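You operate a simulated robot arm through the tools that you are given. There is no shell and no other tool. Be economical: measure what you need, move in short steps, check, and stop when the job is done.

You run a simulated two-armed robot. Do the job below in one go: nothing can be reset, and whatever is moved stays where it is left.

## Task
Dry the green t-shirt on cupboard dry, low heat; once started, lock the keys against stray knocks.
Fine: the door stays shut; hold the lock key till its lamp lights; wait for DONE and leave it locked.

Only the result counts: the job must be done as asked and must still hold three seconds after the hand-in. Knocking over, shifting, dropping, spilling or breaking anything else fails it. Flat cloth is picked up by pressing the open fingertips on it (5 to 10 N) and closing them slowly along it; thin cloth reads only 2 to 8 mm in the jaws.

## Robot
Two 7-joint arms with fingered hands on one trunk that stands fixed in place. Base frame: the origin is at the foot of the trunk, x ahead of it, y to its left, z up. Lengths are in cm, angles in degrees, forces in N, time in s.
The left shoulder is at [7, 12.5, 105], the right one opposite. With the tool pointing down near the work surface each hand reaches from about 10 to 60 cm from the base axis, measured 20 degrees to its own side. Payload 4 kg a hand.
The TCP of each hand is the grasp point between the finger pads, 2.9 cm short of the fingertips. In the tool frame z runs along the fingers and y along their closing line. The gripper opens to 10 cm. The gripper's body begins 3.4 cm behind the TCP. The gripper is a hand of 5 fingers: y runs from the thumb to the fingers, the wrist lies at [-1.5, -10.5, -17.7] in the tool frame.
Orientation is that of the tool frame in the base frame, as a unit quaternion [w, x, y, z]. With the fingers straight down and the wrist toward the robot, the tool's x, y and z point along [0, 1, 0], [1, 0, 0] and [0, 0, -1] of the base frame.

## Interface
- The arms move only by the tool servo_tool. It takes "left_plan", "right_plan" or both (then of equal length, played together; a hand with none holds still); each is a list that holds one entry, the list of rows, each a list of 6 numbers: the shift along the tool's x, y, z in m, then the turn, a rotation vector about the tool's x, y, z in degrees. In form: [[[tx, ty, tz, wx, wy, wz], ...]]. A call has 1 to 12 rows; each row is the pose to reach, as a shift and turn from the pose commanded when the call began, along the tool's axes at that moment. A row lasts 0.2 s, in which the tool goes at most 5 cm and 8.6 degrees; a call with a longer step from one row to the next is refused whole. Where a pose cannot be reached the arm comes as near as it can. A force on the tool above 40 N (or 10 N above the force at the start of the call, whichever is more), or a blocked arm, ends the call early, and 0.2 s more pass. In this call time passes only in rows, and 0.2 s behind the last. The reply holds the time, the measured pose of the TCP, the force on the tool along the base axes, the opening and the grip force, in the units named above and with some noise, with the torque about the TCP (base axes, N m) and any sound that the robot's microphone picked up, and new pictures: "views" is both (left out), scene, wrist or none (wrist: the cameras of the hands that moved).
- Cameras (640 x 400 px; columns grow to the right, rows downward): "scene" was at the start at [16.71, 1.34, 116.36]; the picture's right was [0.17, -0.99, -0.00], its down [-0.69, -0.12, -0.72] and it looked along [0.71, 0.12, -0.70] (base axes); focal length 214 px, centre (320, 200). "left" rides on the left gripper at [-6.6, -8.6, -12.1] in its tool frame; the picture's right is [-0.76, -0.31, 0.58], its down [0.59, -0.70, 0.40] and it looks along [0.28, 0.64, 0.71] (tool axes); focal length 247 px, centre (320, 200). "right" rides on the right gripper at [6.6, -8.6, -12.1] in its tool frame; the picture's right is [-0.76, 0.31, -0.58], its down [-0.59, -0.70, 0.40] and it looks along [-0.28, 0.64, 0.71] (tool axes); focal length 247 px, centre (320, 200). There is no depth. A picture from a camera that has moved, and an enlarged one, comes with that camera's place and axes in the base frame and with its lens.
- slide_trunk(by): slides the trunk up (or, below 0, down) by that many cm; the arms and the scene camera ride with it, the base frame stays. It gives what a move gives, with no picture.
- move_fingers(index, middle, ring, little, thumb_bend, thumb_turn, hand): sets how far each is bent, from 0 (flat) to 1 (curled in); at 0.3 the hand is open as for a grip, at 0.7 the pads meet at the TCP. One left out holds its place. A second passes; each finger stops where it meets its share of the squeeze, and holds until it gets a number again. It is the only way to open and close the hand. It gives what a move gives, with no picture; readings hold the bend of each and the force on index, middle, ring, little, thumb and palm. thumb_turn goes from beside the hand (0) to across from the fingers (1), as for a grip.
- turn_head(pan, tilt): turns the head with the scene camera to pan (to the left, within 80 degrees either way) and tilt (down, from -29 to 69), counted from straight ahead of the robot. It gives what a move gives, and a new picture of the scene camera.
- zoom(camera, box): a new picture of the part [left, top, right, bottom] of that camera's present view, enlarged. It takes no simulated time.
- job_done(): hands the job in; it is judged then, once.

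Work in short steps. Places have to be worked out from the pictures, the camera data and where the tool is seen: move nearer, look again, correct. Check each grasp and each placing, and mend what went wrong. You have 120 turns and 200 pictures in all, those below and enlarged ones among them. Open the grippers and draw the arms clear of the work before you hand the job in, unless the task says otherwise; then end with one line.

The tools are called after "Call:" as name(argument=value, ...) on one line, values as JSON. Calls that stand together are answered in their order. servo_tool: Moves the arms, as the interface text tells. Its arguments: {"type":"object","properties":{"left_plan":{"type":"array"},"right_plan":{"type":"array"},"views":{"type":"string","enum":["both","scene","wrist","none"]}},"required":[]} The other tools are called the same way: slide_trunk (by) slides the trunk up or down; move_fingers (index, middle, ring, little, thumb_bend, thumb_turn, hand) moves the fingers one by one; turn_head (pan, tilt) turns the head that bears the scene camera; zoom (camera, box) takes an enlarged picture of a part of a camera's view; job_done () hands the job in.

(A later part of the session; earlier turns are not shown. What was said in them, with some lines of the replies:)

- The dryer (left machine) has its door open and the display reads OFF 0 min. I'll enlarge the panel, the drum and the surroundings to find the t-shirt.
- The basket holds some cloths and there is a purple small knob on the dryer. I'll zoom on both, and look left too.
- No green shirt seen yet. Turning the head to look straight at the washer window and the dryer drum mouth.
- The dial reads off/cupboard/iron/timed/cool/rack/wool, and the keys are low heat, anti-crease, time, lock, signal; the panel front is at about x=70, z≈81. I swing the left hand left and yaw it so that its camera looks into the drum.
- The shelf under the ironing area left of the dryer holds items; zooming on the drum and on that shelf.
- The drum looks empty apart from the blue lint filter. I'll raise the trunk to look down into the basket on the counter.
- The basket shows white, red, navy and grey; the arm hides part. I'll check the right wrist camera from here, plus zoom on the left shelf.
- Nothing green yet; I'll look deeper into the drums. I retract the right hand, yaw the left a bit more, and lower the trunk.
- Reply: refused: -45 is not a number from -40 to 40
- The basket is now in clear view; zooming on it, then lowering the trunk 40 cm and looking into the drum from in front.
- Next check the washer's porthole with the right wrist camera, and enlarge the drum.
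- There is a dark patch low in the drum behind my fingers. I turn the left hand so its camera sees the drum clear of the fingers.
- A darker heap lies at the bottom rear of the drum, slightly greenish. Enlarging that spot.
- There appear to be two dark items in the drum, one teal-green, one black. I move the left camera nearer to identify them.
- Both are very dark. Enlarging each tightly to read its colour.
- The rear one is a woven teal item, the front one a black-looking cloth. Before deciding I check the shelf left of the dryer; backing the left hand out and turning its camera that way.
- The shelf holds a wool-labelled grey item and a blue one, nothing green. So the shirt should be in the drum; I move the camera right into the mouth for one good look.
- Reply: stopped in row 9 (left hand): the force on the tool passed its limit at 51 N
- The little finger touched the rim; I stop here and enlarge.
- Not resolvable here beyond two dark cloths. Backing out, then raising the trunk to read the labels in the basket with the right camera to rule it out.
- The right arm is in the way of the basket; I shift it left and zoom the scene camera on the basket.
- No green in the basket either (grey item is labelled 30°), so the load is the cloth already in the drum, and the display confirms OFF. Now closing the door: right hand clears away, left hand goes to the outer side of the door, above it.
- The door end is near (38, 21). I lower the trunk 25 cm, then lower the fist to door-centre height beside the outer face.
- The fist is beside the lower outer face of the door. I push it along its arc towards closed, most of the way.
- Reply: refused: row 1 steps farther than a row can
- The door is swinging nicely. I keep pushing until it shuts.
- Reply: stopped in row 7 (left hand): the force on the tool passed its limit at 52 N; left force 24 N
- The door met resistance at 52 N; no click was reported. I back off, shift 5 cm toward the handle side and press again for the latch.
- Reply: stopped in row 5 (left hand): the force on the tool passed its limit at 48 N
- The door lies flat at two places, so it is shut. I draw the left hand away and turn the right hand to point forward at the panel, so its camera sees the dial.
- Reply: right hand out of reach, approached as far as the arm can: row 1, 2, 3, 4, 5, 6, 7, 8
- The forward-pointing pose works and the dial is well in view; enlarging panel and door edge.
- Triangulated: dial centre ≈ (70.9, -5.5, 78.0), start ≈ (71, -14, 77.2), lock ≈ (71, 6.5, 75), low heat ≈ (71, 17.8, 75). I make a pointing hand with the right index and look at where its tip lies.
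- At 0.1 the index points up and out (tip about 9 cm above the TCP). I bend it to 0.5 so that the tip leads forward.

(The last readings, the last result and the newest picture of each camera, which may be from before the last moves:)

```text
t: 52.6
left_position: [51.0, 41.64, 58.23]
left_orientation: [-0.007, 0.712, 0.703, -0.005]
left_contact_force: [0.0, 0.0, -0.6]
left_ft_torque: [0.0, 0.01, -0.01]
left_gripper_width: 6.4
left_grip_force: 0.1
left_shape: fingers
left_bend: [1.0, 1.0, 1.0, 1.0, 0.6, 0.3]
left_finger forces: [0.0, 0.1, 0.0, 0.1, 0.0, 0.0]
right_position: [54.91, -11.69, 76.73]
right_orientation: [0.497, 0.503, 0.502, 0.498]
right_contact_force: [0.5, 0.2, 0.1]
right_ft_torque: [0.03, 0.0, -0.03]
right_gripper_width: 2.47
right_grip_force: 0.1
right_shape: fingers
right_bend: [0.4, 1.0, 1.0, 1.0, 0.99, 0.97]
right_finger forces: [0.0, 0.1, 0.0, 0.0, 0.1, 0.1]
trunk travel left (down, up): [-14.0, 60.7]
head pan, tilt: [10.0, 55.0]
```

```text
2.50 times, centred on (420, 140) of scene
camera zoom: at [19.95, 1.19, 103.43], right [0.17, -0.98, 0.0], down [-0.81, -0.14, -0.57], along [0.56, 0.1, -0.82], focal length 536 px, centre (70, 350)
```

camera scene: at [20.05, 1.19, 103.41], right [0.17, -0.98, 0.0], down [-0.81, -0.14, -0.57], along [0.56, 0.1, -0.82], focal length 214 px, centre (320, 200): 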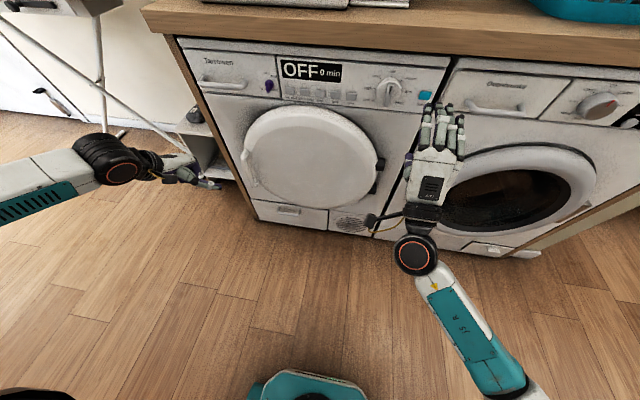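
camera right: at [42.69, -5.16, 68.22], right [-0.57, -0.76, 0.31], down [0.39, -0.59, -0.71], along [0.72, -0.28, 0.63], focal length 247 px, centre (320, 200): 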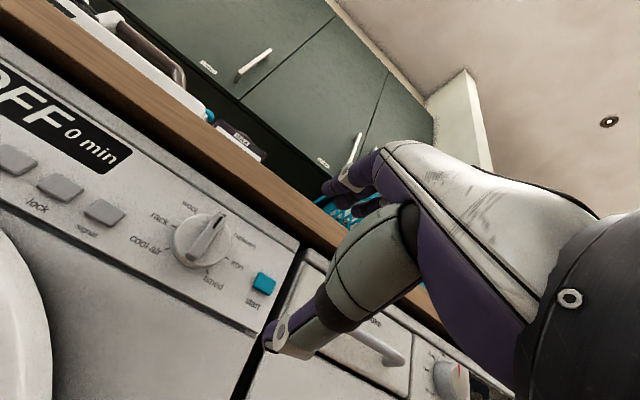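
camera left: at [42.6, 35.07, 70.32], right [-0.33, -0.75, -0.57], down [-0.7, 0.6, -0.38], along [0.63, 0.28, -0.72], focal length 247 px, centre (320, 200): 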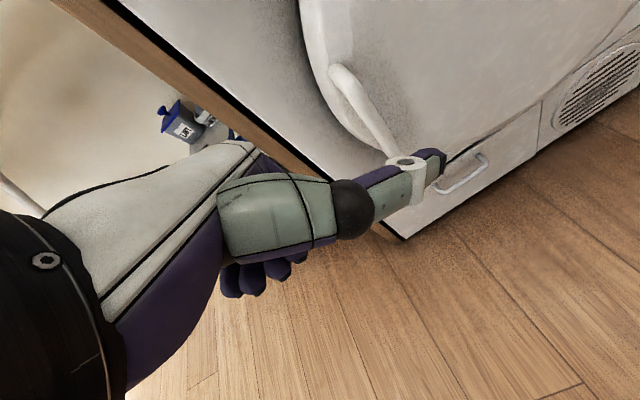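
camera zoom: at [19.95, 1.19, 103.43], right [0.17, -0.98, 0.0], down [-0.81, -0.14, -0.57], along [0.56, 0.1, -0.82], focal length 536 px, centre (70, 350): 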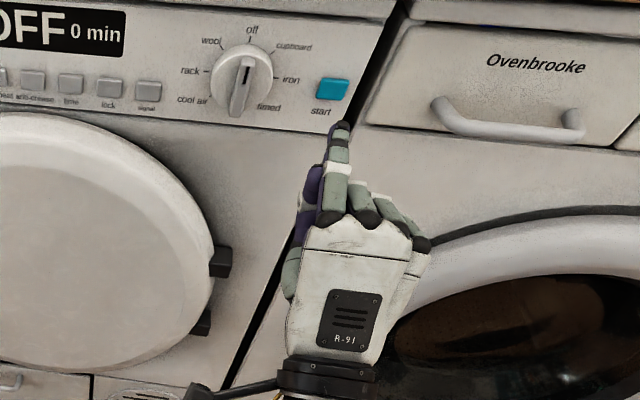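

The thumb hides the index from the camera; I put the thumb aside.

Call:
move_fingers(hand="right", index=0.45, thumb_bend=0.3, thumb_turn=0)

Call:
zoom(camera="right", box=[140, 100, 460, 300])

Call:
zoom(camera="scene", box=[340, 60, 500, 220])

```text
t: 53.6
left_position: [50.99, 41.53, 58.29]
left_orientation: [-0.007, 0.711, 0.703, -0.005]
left_contact_force: [-0.4, -0.5, 0.3]
left_ft_torque: [0.0, 0.03, 0.0]
left_gripper_width: 6.39
left_grip_force: 0.0
left_shape: fingers
left_bend: [1.0, 1.0, 1.0, 1.0, 0.6, 0.3]
left_finger forces: [0.0, 0.0, 0.0, 0.0, 0.1, 0.0]
right_position: [55.08, -11.74, 76.75]
right_orientation: [0.497, 0.503, 0.502, 0.498]
right_contact_force: [0.0, 0.5, -0.3]
right_ft_torque: [-0.03, 0.0, 0.0]
right_gripper_width: 12.96
right_grip_force: 0.0
right_shape: fingers
right_bend: [0.45, 1.0, 1.0, 1.0, 0.3, 0.0]
right_finger forces: [0.0, 0.0, 0.0, 0.0, 0.0, 0.1]
trunk travel left (down, up): [-14.0, 60.7]
head pan, tilt: [10.0, 55.0]
```

```text
2.00 times, centred on (300, 200) of right
camera zoom: at [42.62, -5.2, 68.29], right [-0.57, -0.76, 0.31], down [0.39, -0.59, -0.71], along [0.72, -0.28, 0.63], focal length 494 px, centre (360, 200)
```

zoom: 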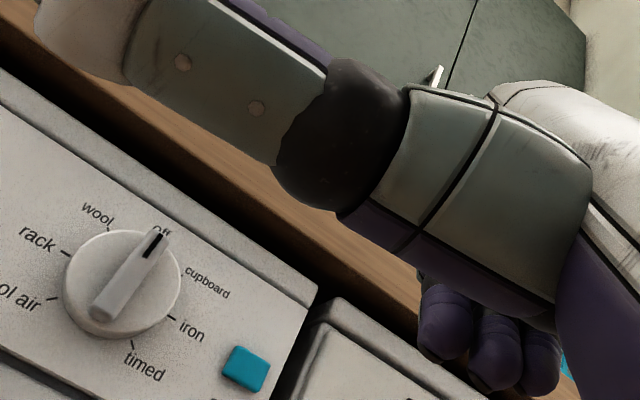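

```text
2.50 times, centred on (420, 140) of scene
camera zoom: at [19.95, 1.19, 103.43], right [0.17, -0.98, 0.0], down [-0.81, -0.14, -0.57], along [0.56, 0.1, -0.82], focal length 536 px, centre (70, 350)
```

zoom: 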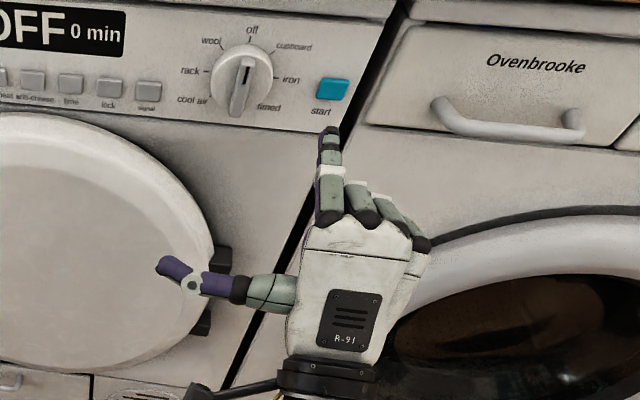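

The thumb blocks more that way; I return it to the earlier tuck, then bring the index tip in front-left of the dial bar, about 5 cm off.

Call:
move_fingers(hand="right", thumb_bend=0.8, thumb_turn=0.5)

Call:
servo_tool(right_plan=[[[0.026, -0.002, 0.02, 0, 0, 0], [0.053, -0.005, 0.045, 0, 0, 0], [0.079, -0.007, 0.07, 0, 0, 0]]], views="both")

Call:
zoom(camera="scene", box=[320, 50, 460, 170])

```text
t: 54.6
left_position: [51.05, 41.51, 58.24]
left_orientation: [-0.007, 0.712, 0.702, -0.004]
left_contact_force: [-0.8, 0.3, -1.0]
left_ft_torque: [-0.01, 0.03, -0.01]
left_gripper_width: 6.4
left_grip_force: 0.1
left_shape: fingers
left_bend: [1.0, 1.0, 1.0, 1.0, 0.6, 0.3]
left_finger forces: [0.0, 0.0, 0.1, 0.1, 0.1, 0.0]
right_position: [54.93, -11.81, 76.65]
right_orientation: [0.497, 0.503, 0.502, 0.498]
right_contact_force: [0.9, 0.2, -0.1]
right_ft_torque: [0.02, -0.01, -0.02]
right_gripper_width: 4.05
right_grip_force: 0.1
right_shape: fingers
right_bend: [0.45, 1.0, 1.0, 1.0, 0.8, 0.51]
right_finger forces: [0.0, 0.1, 0.0, 0.0, 0.0, 0.0]
trunk travel left (down, up): [-14.0, 60.7]
head pan, tilt: [10.0, 55.0]
```

```text
t: 55.4
left_position: [50.95, 41.77, 58.14]
left_orientation: [-0.008, 0.712, 0.702, -0.004]
left_contact_force: [0.2, -0.2, 0.5]
left_ft_torque: [-0.01, -0.03, 0.0]
left_gripper_width: 6.4
left_grip_force: 0.1
left_shape: fingers
left_bend: [1.0, 1.0, 1.0, 1.0, 0.6, 0.3]
left_finger forces: [0.0, 0.0, 0.1, 0.0, 0.0, 0.0]
right_position: [61.9, -3.49, 75.87]
right_orientation: [0.496, 0.502, 0.503, 0.498]
right_contact_force: [0.2, -0.3, 0.5]
right_ft_torque: [-0.01, -0.01, -0.04]
right_gripper_width: 4.03
right_grip_force: 0.1
right_shape: fingers
right_bend: [0.45, 1.0, 1.0, 1.0, 0.8, 0.51]
right_finger forces: [0.0, 0.1, 0.0, 0.0, 0.0, 0.1]
trunk travel left (down, up): [-14.0, 60.7]
head pan, tilt: [10.0, 55.0]
camera scene: at [19.96, 1.19, 103.43], right [0.17, -0.98, 0.0], down [-0.81, -0.14, -0.57], along [0.56, 0.1, -0.82], focal length 214 px, centre (320, 200)
camera right: at [49.62, 2.92, 67.53], right [-0.57, -0.76, 0.31], down [0.39, -0.59, -0.71], along [0.72, -0.28, 0.63], focal length 247 px, centre (320, 200)
```

scene: 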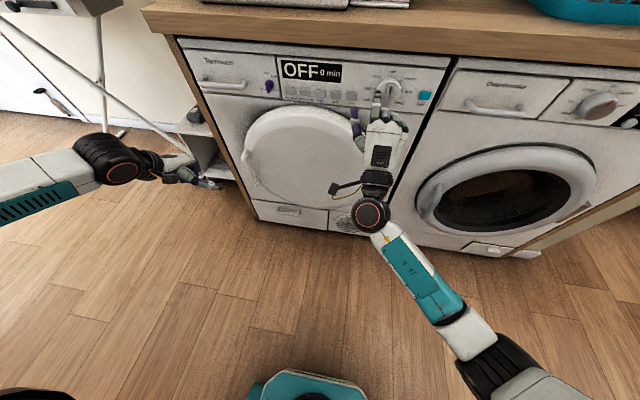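
right: 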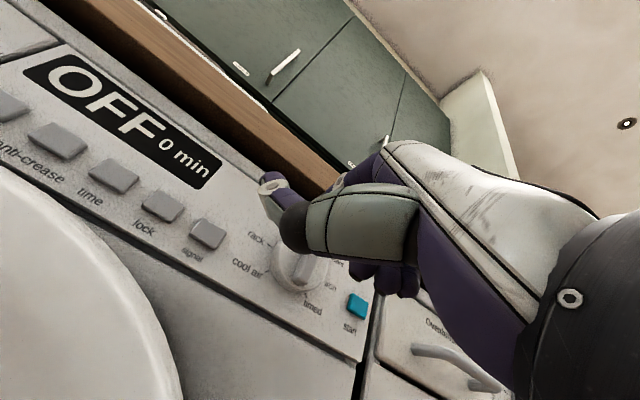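

```text
3.33 times, centred on (390, 110) of scene
camera zoom: at [19.96, 1.19, 103.43], right [0.17, -0.98, 0.0], down [-0.81, -0.14, -0.57], along [0.56, 0.1, -0.82], focal length 715 px, centre (87, 500)
```

zoom: 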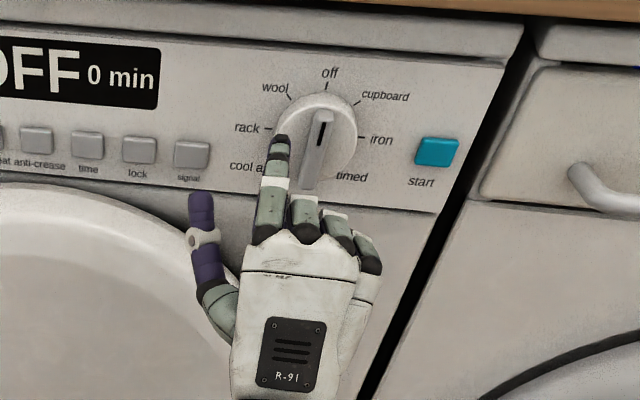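

The index tip is left of the bar's upper half. I advance 4.5 cm so the tip sits beside the bar.

Call:
servo_tool(right_plan=[[[0, -0.004, 0.02, 0, 0, 0], [0, -0.008, 0.035, 0, 0, 0], [0, -0.008, 0.045, 0, 0, 0]]], views="wrist")

Call:
zoom(camera="scene", box=[340, 60, 440, 150])

```text
t: 56.2
left_position: [50.96, 41.6, 58.29]
left_orientation: [-0.007, 0.712, 0.702, -0.004]
left_contact_force: [-0.5, -0.7, -0.1]
left_ft_torque: [-0.04, -0.01, 0.01]
left_gripper_width: 6.4
left_grip_force: 0.0
left_shape: fingers
left_bend: [1.0, 1.0, 1.0, 1.0, 0.6, 0.3]
left_finger forces: [0.0, 0.0, 0.0, 0.0, 0.0, 0.0]
right_position: [66.29, -3.74, 75.13]
right_orientation: [0.496, 0.502, 0.503, 0.498]
right_contact_force: [-5.2, 0.5, 0.7]
right_ft_torque: [-0.03, -0.17, 0.07]
right_gripper_width: 4.05
right_grip_force: 2.4
right_shape: fingers
right_bend: [0.45, 1.0, 1.0, 1.0, 0.8, 0.51]
right_finger forces: [4.6, 0.0, 0.0, 0.1, 0.1, 0.0]
trunk travel left (down, up): [-14.0, 60.7]
head pan, tilt: [10.0, 55.0]
camera right: at [54.04, 2.86, 66.72], right [-0.57, -0.76, 0.31], down [0.39, -0.59, -0.71], along [0.72, -0.28, 0.63], focal length 247 px, centre (320, 200)
```

right: 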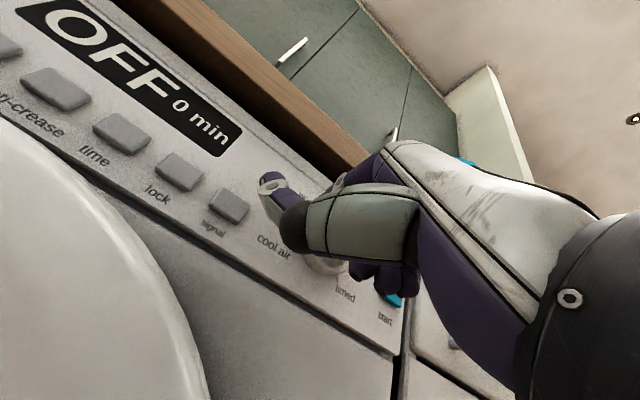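

```text
4.44 times, centred on (390, 105) of scene
camera zoom: at [19.9, 1.2, 103.44], right [0.17, -0.98, 0.0], down [-0.81, -0.14, -0.57], along [0.56, 0.1, -0.82], focal length 953 px, centre (9, 622)
```

zoom: 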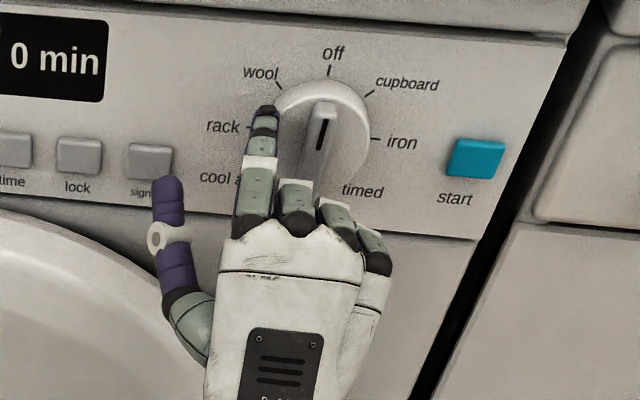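

Light contact with the dial disc (about 5 N). I back off slightly and push the bar's top to the right.

Call:
servo_tool(right_plan=[[[0, 0, -0.003, 0, 0, 0], [-0.01, 0, -0.003, 0, 0, 0], [-0.016, -0.001, -0.003, 0, 0, 0], [-0.022, -0.003, -0.003, 0, 0, 0]]], views="none")

Call:
zoom(camera="scene", box=[270, 50, 440, 150])

```text
t: 57.2
left_position: [50.96, 41.55, 58.29]
left_orientation: [-0.008, 0.711, 0.703, -0.005]
left_contact_force: [-0.4, 0.0, -0.5]
left_ft_torque: [0.02, 0.03, -0.03]
left_gripper_width: 6.41
left_grip_force: 0.0
left_shape: fingers
left_bend: [1.0, 1.0, 1.0, 1.0, 0.6, 0.3]
left_finger forces: [0.0, 0.0, 0.1, 0.0, 0.0, 0.0]
right_position: [66.09, -6.01, 74.83]
right_orientation: [0.497, 0.503, 0.502, 0.498]
right_contact_force: [1.6, 3.1, 3.7]
right_ft_torque: [-0.09, -0.03, 0.03]
right_gripper_width: 4.07
right_grip_force: 1.9
right_shape: fingers
right_bend: [0.43, 1.0, 1.0, 1.0, 0.8, 0.51]
right_finger forces: [3.8, 0.0, 0.0, 0.1, 0.0, 0.0]
trunk travel left (down, up): [-14.0, 60.7]
head pan, tilt: [10.0, 55.0]
```

```text
3.76 times, centred on (355, 100) of scene
camera zoom: at [19.94, 1.21, 103.44], right [0.17, -0.98, 0.0], down [-0.81, -0.14, -0.57], along [0.56, 0.1, -0.82], focal length 807 px, centre (188, 576)
```

zoom: 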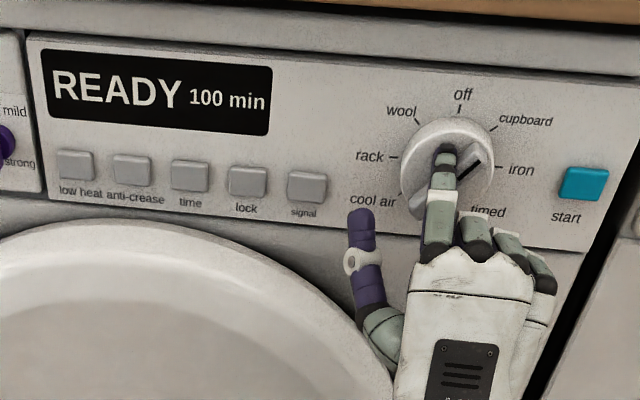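

The display reads READY 100 min and the bar points toward cupboard. I back off and verify.

Call:
servo_tool(right_plan=[[[0.003, 0.002, 0, 0, 0, 0], [0.003, 0.002, -0.03, 0, 0, 0], [0.03, 0, -0.07, 0, 0, 0], [0.06, 0, -0.1, 0, 0, 0]]], views="none")

Call:
zoom(camera="scene", box=[260, 50, 450, 150])

```text
t: 58.2
left_position: [51.05, 41.7, 58.3]
left_orientation: [-0.007, 0.711, 0.703, -0.005]
left_contact_force: [0.8, -0.1, 0.4]
left_ft_torque: [0.03, 0.01, 0.04]
left_gripper_width: 6.4
left_grip_force: 0.0
left_shape: fingers
left_bend: [1.0, 1.0, 1.0, 1.0, 0.6, 0.3]
left_finger forces: [0.1, 0.1, 0.1, 0.0, 0.0, 0.0]
right_position: [56.03, -0.26, 75.04]
right_orientation: [0.496, 0.502, 0.503, 0.498]
right_contact_force: [-0.4, -1.2, -0.4]
right_ft_torque: [-0.01, 0.0, 0.03]
right_gripper_width: 4.04
right_grip_force: 0.0
right_shape: fingers
right_bend: [0.45, 1.0, 1.0, 1.0, 0.8, 0.51]
right_finger forces: [0.0, 0.1, 0.0, 0.1, 0.0, 0.0]
trunk travel left (down, up): [-14.0, 60.7]
head pan, tilt: [10.0, 55.0]
```

```text
3.37 times, centred on (355, 100) of scene
camera zoom: at [19.96, 1.19, 103.43], right [0.17, -0.98, 0.0], down [-0.81, -0.14, -0.57], along [0.56, 0.1, -0.82], focal length 722 px, centre (202, 537)
```

zoom: 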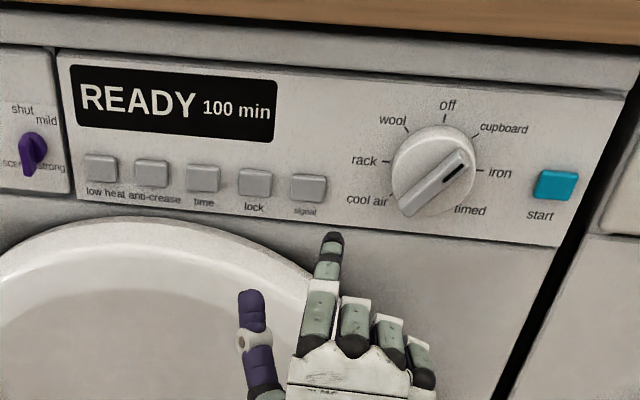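

Bar points to cupboard. Now I move the index in front of the low-heat key, about 5 cm off, and look.

Call:
servo_tool(right_plan=[[[0.045, -0.005, 0.01, 0, 0, 0], [0.09, -0.015, 0.02, 0, 0, 0], [0.135, -0.03, 0.03, 0, 0, 0], [0.175, -0.04, 0.05, 0, 0, 0]]], views="both")

Call:
zoom(camera="scene", box=[240, 50, 400, 150])

Call:
zoom(camera="right", box=[160, 100, 400, 300])

```text
t: 59.2
left_position: [50.99, 41.64, 58.23]
left_orientation: [-0.007, 0.711, 0.703, -0.004]
left_contact_force: [-0.8, 0.6, -0.1]
left_ft_torque: [0.0, -0.01, 0.02]
left_gripper_width: 6.38
left_grip_force: 0.0
left_shape: fingers
left_bend: [1.0, 1.0, 1.0, 1.0, 0.6, 0.3]
left_finger forces: [0.0, 0.0, 0.0, 0.1, 0.0, 0.0]
right_position: [60.81, 17.3, 70.82]
right_orientation: [0.497, 0.503, 0.502, 0.498]
right_contact_force: [-0.4, -0.4, -0.8]
right_ft_torque: [0.02, 0.0, 0.01]
right_gripper_width: 4.03
right_grip_force: 0.0
right_shape: fingers
right_bend: [0.45, 1.0, 1.0, 1.0, 0.8, 0.51]
right_finger forces: [0.0, 0.0, 0.0, 0.0, 0.0, 0.1]
trunk travel left (down, up): [-14.0, 60.7]
head pan, tilt: [10.0, 55.0]
camera scene: at [19.96, 1.19, 103.43], right [0.17, -0.98, 0.0], down [-0.81, -0.14, -0.57], along [0.56, 0.1, -0.82], focal length 214 px, centre (320, 200)
camera right: at [48.64, 23.93, 62.39], right [-0.57, -0.76, 0.31], down [0.39, -0.59, -0.71], along [0.72, -0.28, 0.63], focal length 247 px, centre (320, 200)
```

scene: 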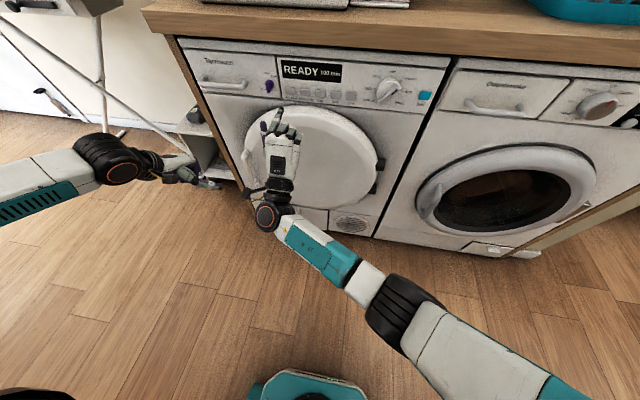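
right: 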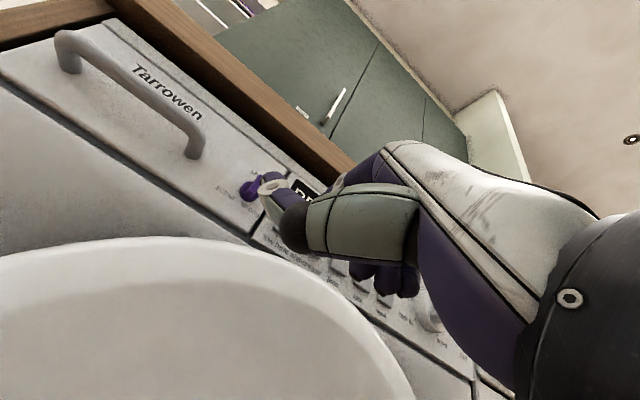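

```text
4.00 times, centred on (320, 100) of scene
camera zoom: at [19.96, 1.19, 103.43], right [0.17, -0.98, 0.0], down [-0.81, -0.14, -0.57], along [0.56, 0.1, -0.82], focal length 858 px, centre (320, 600)
```

zoom: 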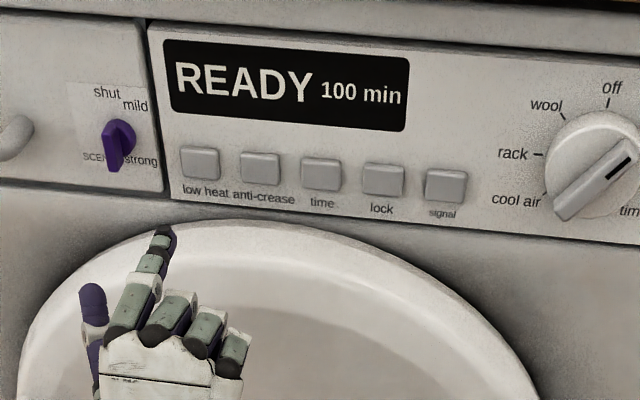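

```text
2.00 times, centred on (280, 200) of right
camera zoom: at [48.64, 23.93, 62.39], right [-0.57, -0.76, 0.31], down [0.39, -0.59, -0.71], along [0.72, -0.28, 0.63], focal length 494 px, centre (400, 200)
```

zoom: 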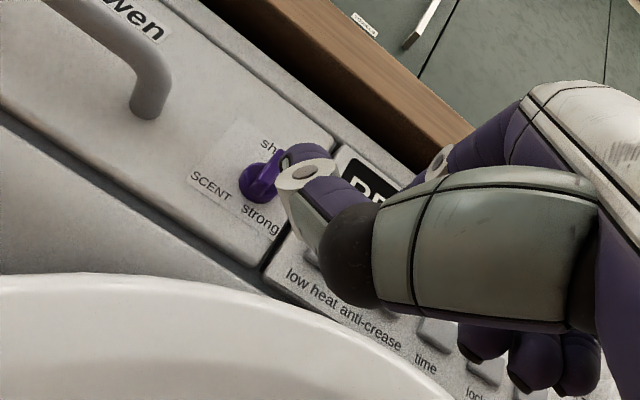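

The tip is straight in line with the low-heat key (tip ≈ (63.8, 18.1, 74.5)). I advance 5.5 cm, still short of contact.

Call:
servo_tool(right_plan=[[[-0.002, 0.002, 0.02, 0, 0, 0], [-0.003, 0.003, 0.04, 0, 0, 0], [-0.003, 0.003, 0.055, 0, 0, 0]]], views="none")

Call:
zoom(camera="scene", box=[260, 60, 360, 120])

```text
t: 60.0
left_position: [51.05, 41.69, 58.32]
left_orientation: [-0.007, 0.711, 0.703, -0.005]
left_contact_force: [-1.1, -0.7, 0.3]
left_ft_torque: [-0.02, -0.02, 0.0]
left_gripper_width: 6.38
left_grip_force: 0.2
left_shape: fingers
left_bend: [1.0, 1.0, 1.0, 1.0, 0.6, 0.3]
left_finger forces: [0.1, 0.0, 0.0, 0.0, 0.0, 0.0]
right_position: [66.57, 17.25, 71.11]
right_orientation: [0.496, 0.503, 0.503, 0.498]
right_contact_force: [-0.6, -0.1, -0.8]
right_ft_torque: [0.0, 0.0, -0.01]
right_gripper_width: 4.04
right_grip_force: 0.1
right_shape: fingers
right_bend: [0.45, 1.0, 1.0, 1.0, 0.8, 0.51]
right_finger forces: [0.0, 0.0, 0.0, 0.0, 0.0, 0.0]
trunk travel left (down, up): [-14.0, 60.7]
head pan, tilt: [10.0, 55.0]
```

```text
6.40 times, centred on (310, 90) of scene
camera zoom: at [19.96, 1.2, 103.43], right [0.17, -0.98, 0.0], down [-0.81, -0.14, -0.57], along [0.56, 0.1, -0.82], focal length 1373 px, centre (384, 904)
```

zoom: 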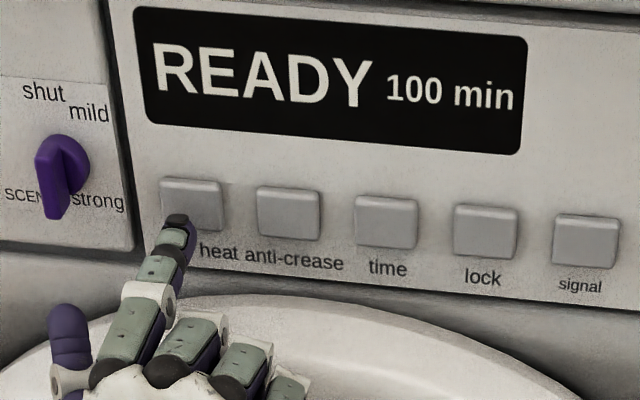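

Aligned on the key. Pressing gently in small steps, then withdrawing within the same call to make one press.

Call:
servo_tool(right_plan=[[[0, 0.001, 0.005, 0, 0, 0], [0, 0.001, 0.008, 0, 0, 0], [0, 0.001, 0.011, 0, 0, 0], [0, 0.001, 0.014, 0, 0, 0]]], views="none")

Call:
zoom(camera="scene", box=[260, 60, 360, 120])

```text
t: 61.0
left_position: [50.9, 41.66, 58.25]
left_orientation: [-0.006, 0.711, 0.703, -0.005]
left_contact_force: [0.0, -0.2, -0.1]
left_ft_torque: [0.0, -0.03, -0.01]
left_gripper_width: 6.4
left_grip_force: 0.0
left_shape: fingers
left_bend: [1.0, 1.0, 1.0, 1.0, 0.6, 0.3]
left_finger forces: [0.1, 0.1, 0.0, 0.0, 0.0, 0.1]
right_position: [67.7, 17.35, 71.26]
right_orientation: [0.496, 0.502, 0.503, 0.499]
right_contact_force: [-10.2, -0.9, -1.1]
right_ft_torque: [0.02, -0.41, 0.09]
right_gripper_width: 4.06
right_grip_force: 5.3
right_shape: fingers
right_bend: [0.45, 1.0, 1.0, 1.0, 0.8, 0.51]
right_finger forces: [10.5, 0.0, 0.1, 0.1, 0.1, 0.0]
trunk travel left (down, up): [-14.0, 60.7]
head pan, tilt: [10.0, 55.0]
heard: click
```

```text
6.40 times, centred on (310, 90) of scene
camera zoom: at [19.88, 1.2, 103.44], right [0.17, -0.98, 0.0], down [-0.81, -0.14, -0.57], along [0.56, 0.1, -0.82], focal length 1373 px, centre (384, 904)
```

zoom: 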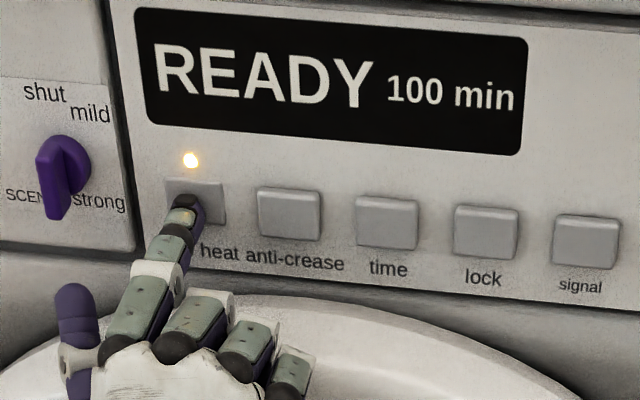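

Click heard and the low-heat lamp lit. I withdraw and move over to the start key.

Call:
servo_tool(right_plan=[[[0, 0, -0.045, 0, 0, 0], [-0.03, 0.003, -0.075, 0, 0, 0], [-0.075, 0.006, -0.08, 0, 0, 0], [-0.12, 0.01, -0.08, 0, 0, 0], [-0.165, 0.013, -0.08, 0, 0, 0], [-0.21, 0.016, -0.075, 0, 0, 0], [-0.255, 0.019, -0.07, 0, 0, 0], [-0.295, 0.019, -0.06, 0, 0, 0], [-0.3175, 0.019, -0.045, 0, 0, 0]]], views="none")

Call:
zoom(camera="scene", box=[260, 40, 470, 160])

Call:
zoom(camera="right", box=[100, 80, 400, 300])

```text
t: 63.0
left_position: [51.03, 41.55, 58.21]
left_orientation: [-0.008, 0.712, 0.703, -0.005]
left_contact_force: [0.4, -0.7, -0.4]
left_ft_torque: [0.0, 0.02, 0.02]
left_gripper_width: 6.41
left_grip_force: 0.1
left_shape: fingers
left_bend: [1.0, 1.0, 1.0, 1.0, 0.6, 0.3]
left_finger forces: [0.0, 0.1, 0.0, 0.0, 0.0, 0.1]
right_position: [63.29, -14.6, 73.25]
right_orientation: [0.496, 0.504, 0.503, 0.498]
right_contact_force: [0.3, 0.5, -0.4]
right_ft_torque: [-0.01, -0.01, 0.01]
right_gripper_width: 4.03
right_grip_force: 0.0
right_shape: fingers
right_bend: [0.45, 1.0, 1.0, 1.0, 0.8, 0.51]
right_finger forces: [0.0, 0.0, 0.1, 0.0, 0.0, 0.1]
trunk travel left (down, up): [-14.0, 60.7]
head pan, tilt: [10.0, 55.0]
```

```text
3.05 times, centred on (365, 100) of scene
camera zoom: at [19.95, 1.19, 103.43], right [0.17, -0.98, 0.0], down [-0.81, -0.14, -0.57], along [0.56, 0.1, -0.82], focal length 654 px, centre (183, 505)
```

zoom: 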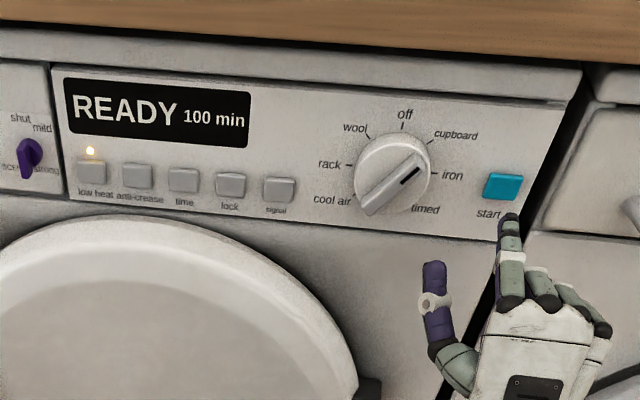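

```text
1.82 times, centred on (250, 190) of right
camera zoom: at [51.0, -8.0, 64.87], right [-0.57, -0.76, 0.31], down [0.39, -0.59, -0.71], along [0.72, -0.28, 0.63], focal length 449 px, centre (447, 218)
```

zoom: 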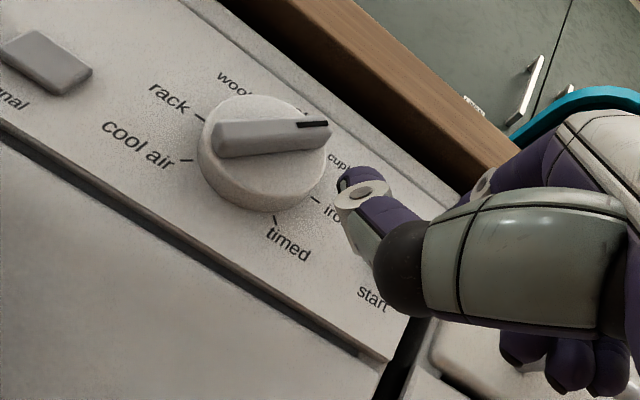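

The tip is aligned with start (≈(-14.1, 77)). Advancing and pressing gently.

Call:
servo_tool(right_plan=[[[0, -0.001, 0.02, 0, 0, 0], [0, -0.002, 0.032, 0, 0, 0], [0, -0.002, 0.037, 0, 0, 0], [0, -0.002, 0.041, 0, 0, 0], [0, -0.002, 0.044, 0, 0, 0]]], views="none")

Call:
zoom(camera="scene", box=[260, 40, 470, 160])

```text
t: 64.2
left_position: [50.94, 41.53, 58.26]
left_orientation: [-0.007, 0.712, 0.703, -0.004]
left_contact_force: [-1.0, -1.9, -0.8]
left_ft_torque: [-0.01, -0.02, -0.04]
left_gripper_width: 6.4
left_grip_force: 0.1
left_shape: fingers
left_bend: [1.0, 1.0, 1.0, 1.0, 0.6, 0.3]
left_finger forces: [0.0, 0.0, 0.0, 0.1, 0.0, 0.0]
right_position: [67.74, -14.52, 72.95]
right_orientation: [0.496, 0.502, 0.503, 0.499]
right_contact_force: [-11.9, -0.5, -2.0]
right_ft_torque: [0.05, -0.42, 0.07]
right_gripper_width: 4.07
right_grip_force: 5.6
right_shape: fingers
right_bend: [0.45, 1.0, 1.0, 1.0, 0.8, 0.51]
right_finger forces: [11.5, 0.0, 0.0, 0.0, 0.1, 0.1]
trunk travel left (down, up): [-14.0, 60.7]
head pan, tilt: [10.0, 55.0]
heard: click
```

```text
3.05 times, centred on (365, 100) of scene
camera zoom: at [19.88, 1.18, 103.44], right [0.17, -0.98, 0.0], down [-0.81, -0.14, -0.57], along [0.57, 0.1, -0.82], focal length 654 px, centre (183, 505)
```

zoom: 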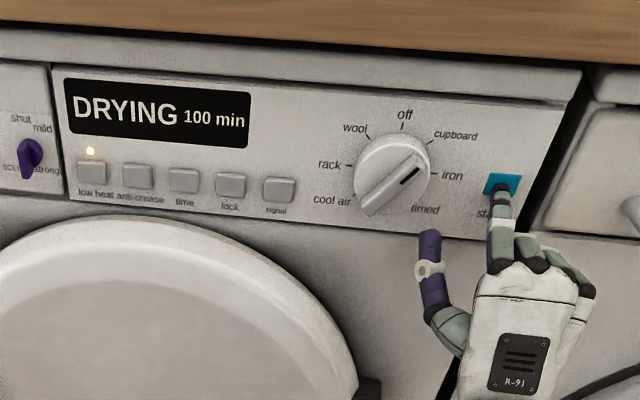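

DRYING shown. I withdraw and go to the lock key, stopping just short.

Call:
servo_tool(right_plan=[[[0, 0, -0.045, 0, 0, 0], [0.03, -0.003, -0.075, 0, 0, 0], [0.075, -0.008, -0.08, 0, 0, 0], [0.12, -0.012, -0.08, 0, 0, 0], [0.165, -0.016, -0.075, 0, 0, 0], [0.204, -0.0195, -0.055, 0, 0, 0], [0.204, -0.0195, -0.025, 0, 0, 0]]], views="none")

Call:
zoom(camera="scene", box=[260, 60, 400, 140])

```text
t: 65.8
left_position: [51.04, 41.67, 58.14]
left_orientation: [-0.007, 0.712, 0.702, -0.005]
left_contact_force: [-0.4, -0.1, -0.4]
left_ft_torque: [0.02, -0.03, 0.02]
left_gripper_width: 6.4
left_grip_force: 0.0
left_shape: fingers
left_bend: [1.0, 1.0, 1.0, 1.0, 0.6, 0.3]
left_finger forces: [0.0, 0.0, 0.0, 0.0, 0.0, 0.0]
right_position: [65.27, 5.8, 70.76]
right_orientation: [0.497, 0.503, 0.502, 0.498]
right_contact_force: [0.6, 0.2, 0.5]
right_ft_torque: [0.02, 0.0, 0.01]
right_gripper_width: 4.03
right_grip_force: 0.0
right_shape: fingers
right_bend: [0.45, 1.0, 1.0, 1.0, 0.8, 0.51]
right_finger forces: [0.0, 0.0, 0.0, 0.1, 0.1, 0.0]
trunk travel left (down, up): [-14.0, 60.7]
head pan, tilt: [10.0, 55.0]
```

```text
4.57 times, centred on (330, 100) of scene
camera zoom: at [19.96, 1.21, 103.43], right [0.17, -0.98, 0.0], down [-0.81, -0.14, -0.57], along [0.56, 0.1, -0.82], focal length 980 px, centre (274, 657)
```

zoom: 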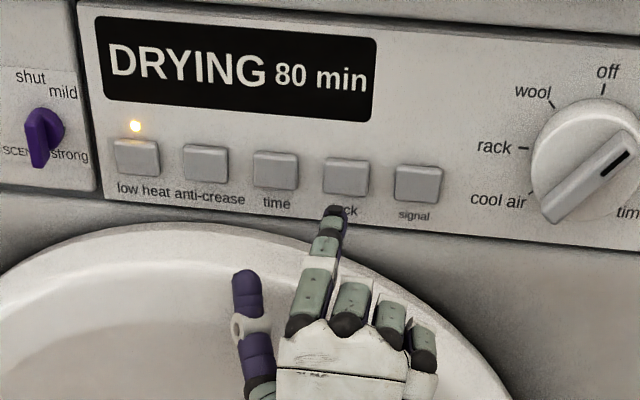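

Aligned; time runs fast. Press lock and hold it for about 2 s.

Call:
servo_tool(right_plan=[[[0, 0.002, 0.014, 0, 0, 0], [0, 0.003, 0.021, 0, 0, 0], [0, 0.003, 0.025, 0, 0, 0], [0, 0.003, 0.025, 0, 0, 0], [0, 0.003, 0.025, 0, 0, 0], [0, 0.003, 0.025, 0, 0, 0], [0, 0.003, 0.025, 0, 0, 0], [0, 0.003, 0.025, 0, 0, 0], [0, 0.003, 0.025, 0, 0, 0], [0, 0.003, 0.025, 0, 0, 0]]], views="none")

Call:
zoom(camera="scene", box=[260, 60, 400, 140])

```text
t: 68.0
left_position: [51.08, 41.63, 58.21]
left_orientation: [-0.008, 0.711, 0.703, -0.004]
left_contact_force: [-0.3, -0.1, -0.2]
left_ft_torque: [-0.02, 0.0, 0.04]
left_gripper_width: 6.39
left_grip_force: 0.0
left_shape: fingers
left_bend: [1.0, 1.0, 1.0, 1.0, 0.6, 0.3]
left_finger forces: [0.1, 0.1, 0.0, 0.0, 0.0, 0.0]
right_position: [67.61, 5.83, 71.27]
right_orientation: [0.497, 0.503, 0.502, 0.498]
right_contact_force: [-12.5, 0.4, -0.2]
right_ft_torque: [0.01, -0.32, 0.18]
right_gripper_width: 3.94
right_grip_force: 6.3
right_shape: fingers
right_bend: [0.46, 1.0, 1.0, 1.0, 0.8, 0.51]
right_finger forces: [10.2, 0.0, 0.1, 0.0, 2.3, 0.0]
trunk travel left (down, up): [-14.0, 60.7]
head pan, tilt: [10.0, 55.0]
heard: click
```

```text
4.57 times, centred on (330, 100) of scene
camera zoom: at [19.89, 1.2, 103.45], right [0.17, -0.98, 0.0], down [-0.81, -0.14, -0.57], along [0.57, 0.1, -0.82], focal length 980 px, centre (274, 657)
```

zoom: 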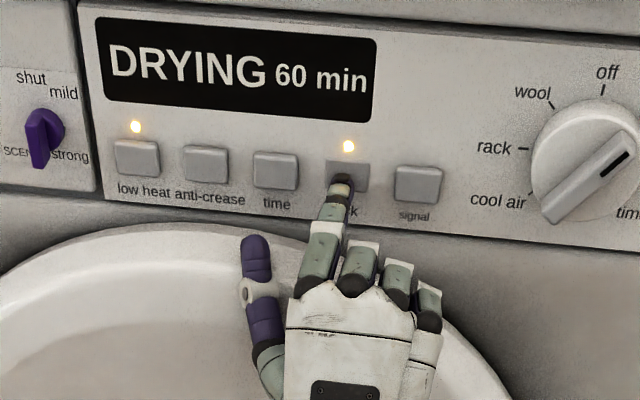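

The lock lamp is lit. I release straight back and draw away.

Call:
servo_tool(right_plan=[[[0, 0, -0.04, 0, 0, 0], [0, 0, -0.09, 0, 0, 0], [-0.04, 0, -0.12, 0, 0, 0], [-0.08, 0, -0.15, 0, 0, 0], [-0.12, 0, -0.18, 0, 0, 0], [-0.16, 0, -0.2, 0, 0, 0], [-0.2, 0, -0.2, 0, 0, 0]]], views="none")

Call:
move_fingers(hand="right", index=0.3, middle=0.3, ring=0.3, little=0.3, thumb_bend=0.3, thumb_turn=1)

Call:
move_fingers(hand="left", index=0.3, middle=0.3, ring=0.3, little=0.3, thumb_bend=0.3, thumb_turn=1)

Call:
zoom(camera="scene", box=[230, 40, 450, 240])

```text
t: 69.6
left_position: [51.19, 41.48, 58.32]
left_orientation: [-0.007, 0.712, 0.702, -0.006]
left_contact_force: [0.6, -0.3, -0.4]
left_ft_torque: [0.01, 0.01, -0.02]
left_gripper_width: 6.39
left_grip_force: 0.0
left_shape: fingers
left_bend: [1.0, 1.0, 1.0, 1.0, 0.6, 0.3]
left_finger forces: [0.0, 0.1, 0.0, 0.0, 0.0, 0.0]
right_position: [47.81, -14.39, 71.56]
right_orientation: [0.496, 0.503, 0.503, 0.498]
right_contact_force: [-0.7, -0.6, -0.1]
right_ft_torque: [-0.03, -0.01, 0.01]
right_gripper_width: 3.98
right_grip_force: 0.2
right_shape: fingers
right_bend: [0.45, 1.0, 1.0, 1.0, 0.8, 0.51]
right_finger forces: [0.1, 0.0, 0.1, 0.0, 0.0, 0.1]
trunk travel left (down, up): [-14.0, 60.7]
head pan, tilt: [10.0, 55.0]
```

```text
t: 70.6
left_position: [51.05, 41.58, 58.32]
left_orientation: [-0.008, 0.711, 0.703, -0.005]
left_contact_force: [-0.1, 0.2, 0.3]
left_ft_torque: [0.0, -0.03, 0.02]
left_gripper_width: 6.37
left_grip_force: 0.1
left_shape: fingers
left_bend: [1.0, 1.0, 1.0, 1.0, 0.6, 0.3]
left_finger forces: [0.0, 0.0, 0.1, 0.1, 0.0, 0.0]
right_position: [47.79, -14.22, 71.45]
right_orientation: [0.497, 0.502, 0.503, 0.499]
right_contact_force: [-0.4, 0.1, -0.2]
right_ft_torque: [0.02, 0.03, 0.0]
right_gripper_width: 9.8
right_grip_force: 0.1
right_shape: fingers
right_bend: [0.3, 0.3, 0.3, 0.3, 0.3, 0.97]
right_finger forces: [0.1, 0.1, 0.0, 0.0, 0.0, 0.1]
trunk travel left (down, up): [-14.0, 60.7]
head pan, tilt: [10.0, 55.0]
```

```text
t: 71.6
left_position: [51.01, 41.69, 58.29]
left_orientation: [-0.008, 0.711, 0.703, -0.005]
left_contact_force: [-0.9, -0.3, -0.8]
left_ft_torque: [-0.02, 0.05, 0.0]
left_gripper_width: 9.81
left_grip_force: 0.1
left_shape: fingers
left_bend: [0.3, 0.3, 0.3, 0.3, 0.3, 0.97]
left_finger forces: [0.0, 0.1, 0.1, 0.0, 0.1, 0.0]
right_position: [47.82, -14.19, 71.46]
right_orientation: [0.497, 0.502, 0.503, 0.499]
right_contact_force: [-0.5, 0.1, 1.0]
right_ft_torque: [0.02, -0.01, 0.0]
right_gripper_width: 9.82
right_grip_force: 0.0
right_shape: fingers
right_bend: [0.3, 0.3, 0.3, 0.3, 0.3, 0.97]
right_finger forces: [0.1, 0.1, 0.1, 0.0, 0.0, 0.1]
trunk travel left (down, up): [-14.0, 60.7]
head pan, tilt: [10.0, 55.0]
```

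```text
2.00 times, centred on (340, 140) of scene
camera zoom: at [19.95, 1.19, 103.43], right [0.17, -0.98, 0.0], down [-0.81, -0.14, -0.57], along [0.56, 0.1, -0.82], focal length 429 px, centre (280, 320)
```

zoom: 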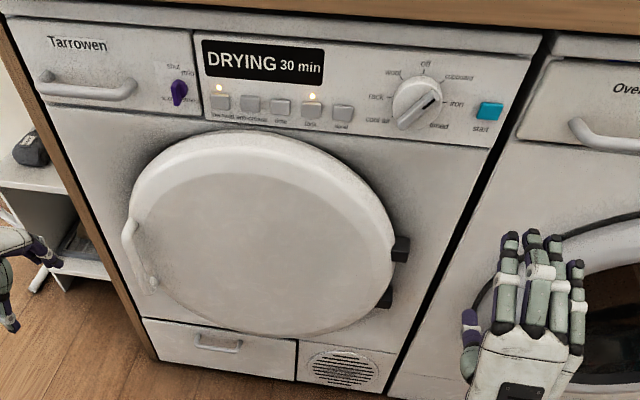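

Both lamps lit, 30 min left, hands clear. I wait by holding still for a few seconds.

Call:
servo_tool(right_plan=[[[0, 0, -0.02, 0, 0, 0], [0, 0, -0.03, 0, 0, 0], [0, 0, -0.03, 0, 0, 0], [0, 0, -0.03, 0, 0, 0], [0, 0, -0.03, 0, 0, 0], [0, 0, -0.03, 0, 0, 0], [0, 0, -0.03, 0, 0, 0], [0, 0, -0.03, 0, 0, 0], [0, 0, -0.03, 0, 0, 0], [0, 0, -0.03, 0, 0, 0], [0, 0, -0.03, 0, 0, 0], [0, 0, -0.03, 0, 0, 0]]], views="none")

Call:
servo_tool(right_plan=[[[0, 0, 0, 0, 0, 0], [0, 0, 0, 0, 0, 0], [0, 0, 0, 0, 0, 0], [0, 0, 0, 0, 0, 0], [0, 0, 0, 0, 0, 0], [0, 0, 0, 0, 0, 0], [0, 0, 0, 0, 0, 0], [0, 0, 0, 0, 0, 0], [0, 0, 0, 0, 0, 0], [0, 0, 0, 0, 0, 0], [0, 0, 0, 0, 0, 0], [0, 0, 0, 0, 0, 0]]], views="none")

Call:
zoom(camera="scene", box=[230, 40, 450, 240])

```text
t: 74.2
left_position: [51.05, 41.53, 58.27]
left_orientation: [-0.007, 0.712, 0.702, -0.005]
left_contact_force: [0.1, 0.7, 0.1]
left_ft_torque: [0.01, 0.01, 0.03]
left_gripper_width: 9.85
left_grip_force: 0.1
left_shape: fingers
left_bend: [0.3, 0.3, 0.3, 0.3, 0.3, 0.97]
left_finger forces: [0.0, 0.0, 0.1, 0.0, 0.0, 0.0]
right_position: [44.78, -14.35, 71.47]
right_orientation: [0.497, 0.503, 0.502, 0.498]
right_contact_force: [0.5, 0.5, -0.2]
right_ft_torque: [0.0, 0.0, 0.02]
right_gripper_width: 9.86
right_grip_force: 0.1
right_shape: fingers
right_bend: [0.3, 0.3, 0.3, 0.3, 0.3, 0.97]
right_finger forces: [0.0, 0.1, 0.0, 0.0, 0.1, 0.1]
trunk travel left (down, up): [-14.0, 60.7]
head pan, tilt: [10.0, 55.0]
```

```text
t: 76.8
left_position: [51.11, 41.61, 58.28]
left_orientation: [-0.007, 0.711, 0.703, -0.005]
left_contact_force: [-1.0, -0.4, 0.4]
left_ft_torque: [0.01, 0.02, -0.01]
left_gripper_width: 9.81
left_grip_force: 0.0
left_shape: fingers
left_bend: [0.3, 0.3, 0.3, 0.3, 0.3, 0.97]
left_finger forces: [0.0, 0.0, 0.1, 0.0, 0.1, 0.1]
right_position: [44.87, -14.41, 71.54]
right_orientation: [0.497, 0.503, 0.502, 0.498]
right_contact_force: [0.2, 0.4, 0.1]
right_ft_torque: [0.04, -0.01, -0.01]
right_gripper_width: 9.84
right_grip_force: 0.1
right_shape: fingers
right_bend: [0.3, 0.3, 0.3, 0.3, 0.3, 0.97]
right_finger forces: [0.0, 0.0, 0.0, 0.0, 0.1, 0.0]
trunk travel left (down, up): [-14.0, 60.7]
head pan, tilt: [10.0, 55.0]
```

```text
2.00 times, centred on (340, 140) of scene
camera zoom: at [19.95, 1.19, 103.43], right [0.17, -0.98, 0.0], down [-0.81, -0.14, -0.57], along [0.56, 0.1, -0.82], focal length 429 px, centre (280, 320)
```

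zoom: 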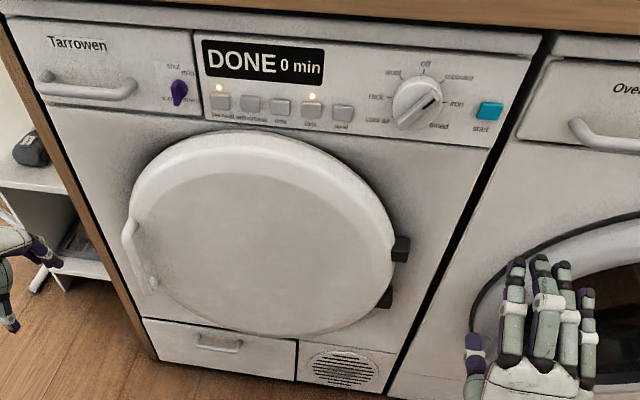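

The display reads DONE 0 min, the lock and low-heat lamps are lit, the door is shut and the hands are open and clear. Handing in.

Call:
job_done()

```text
The job is handed in.
```

The dryer ran cupboard dry on low heat to DONE, with the door shut and the keys left locked; I took the load to be the green t-shirt, but the drum was too dark to confirm its colour, and there was a second cloth in with it.
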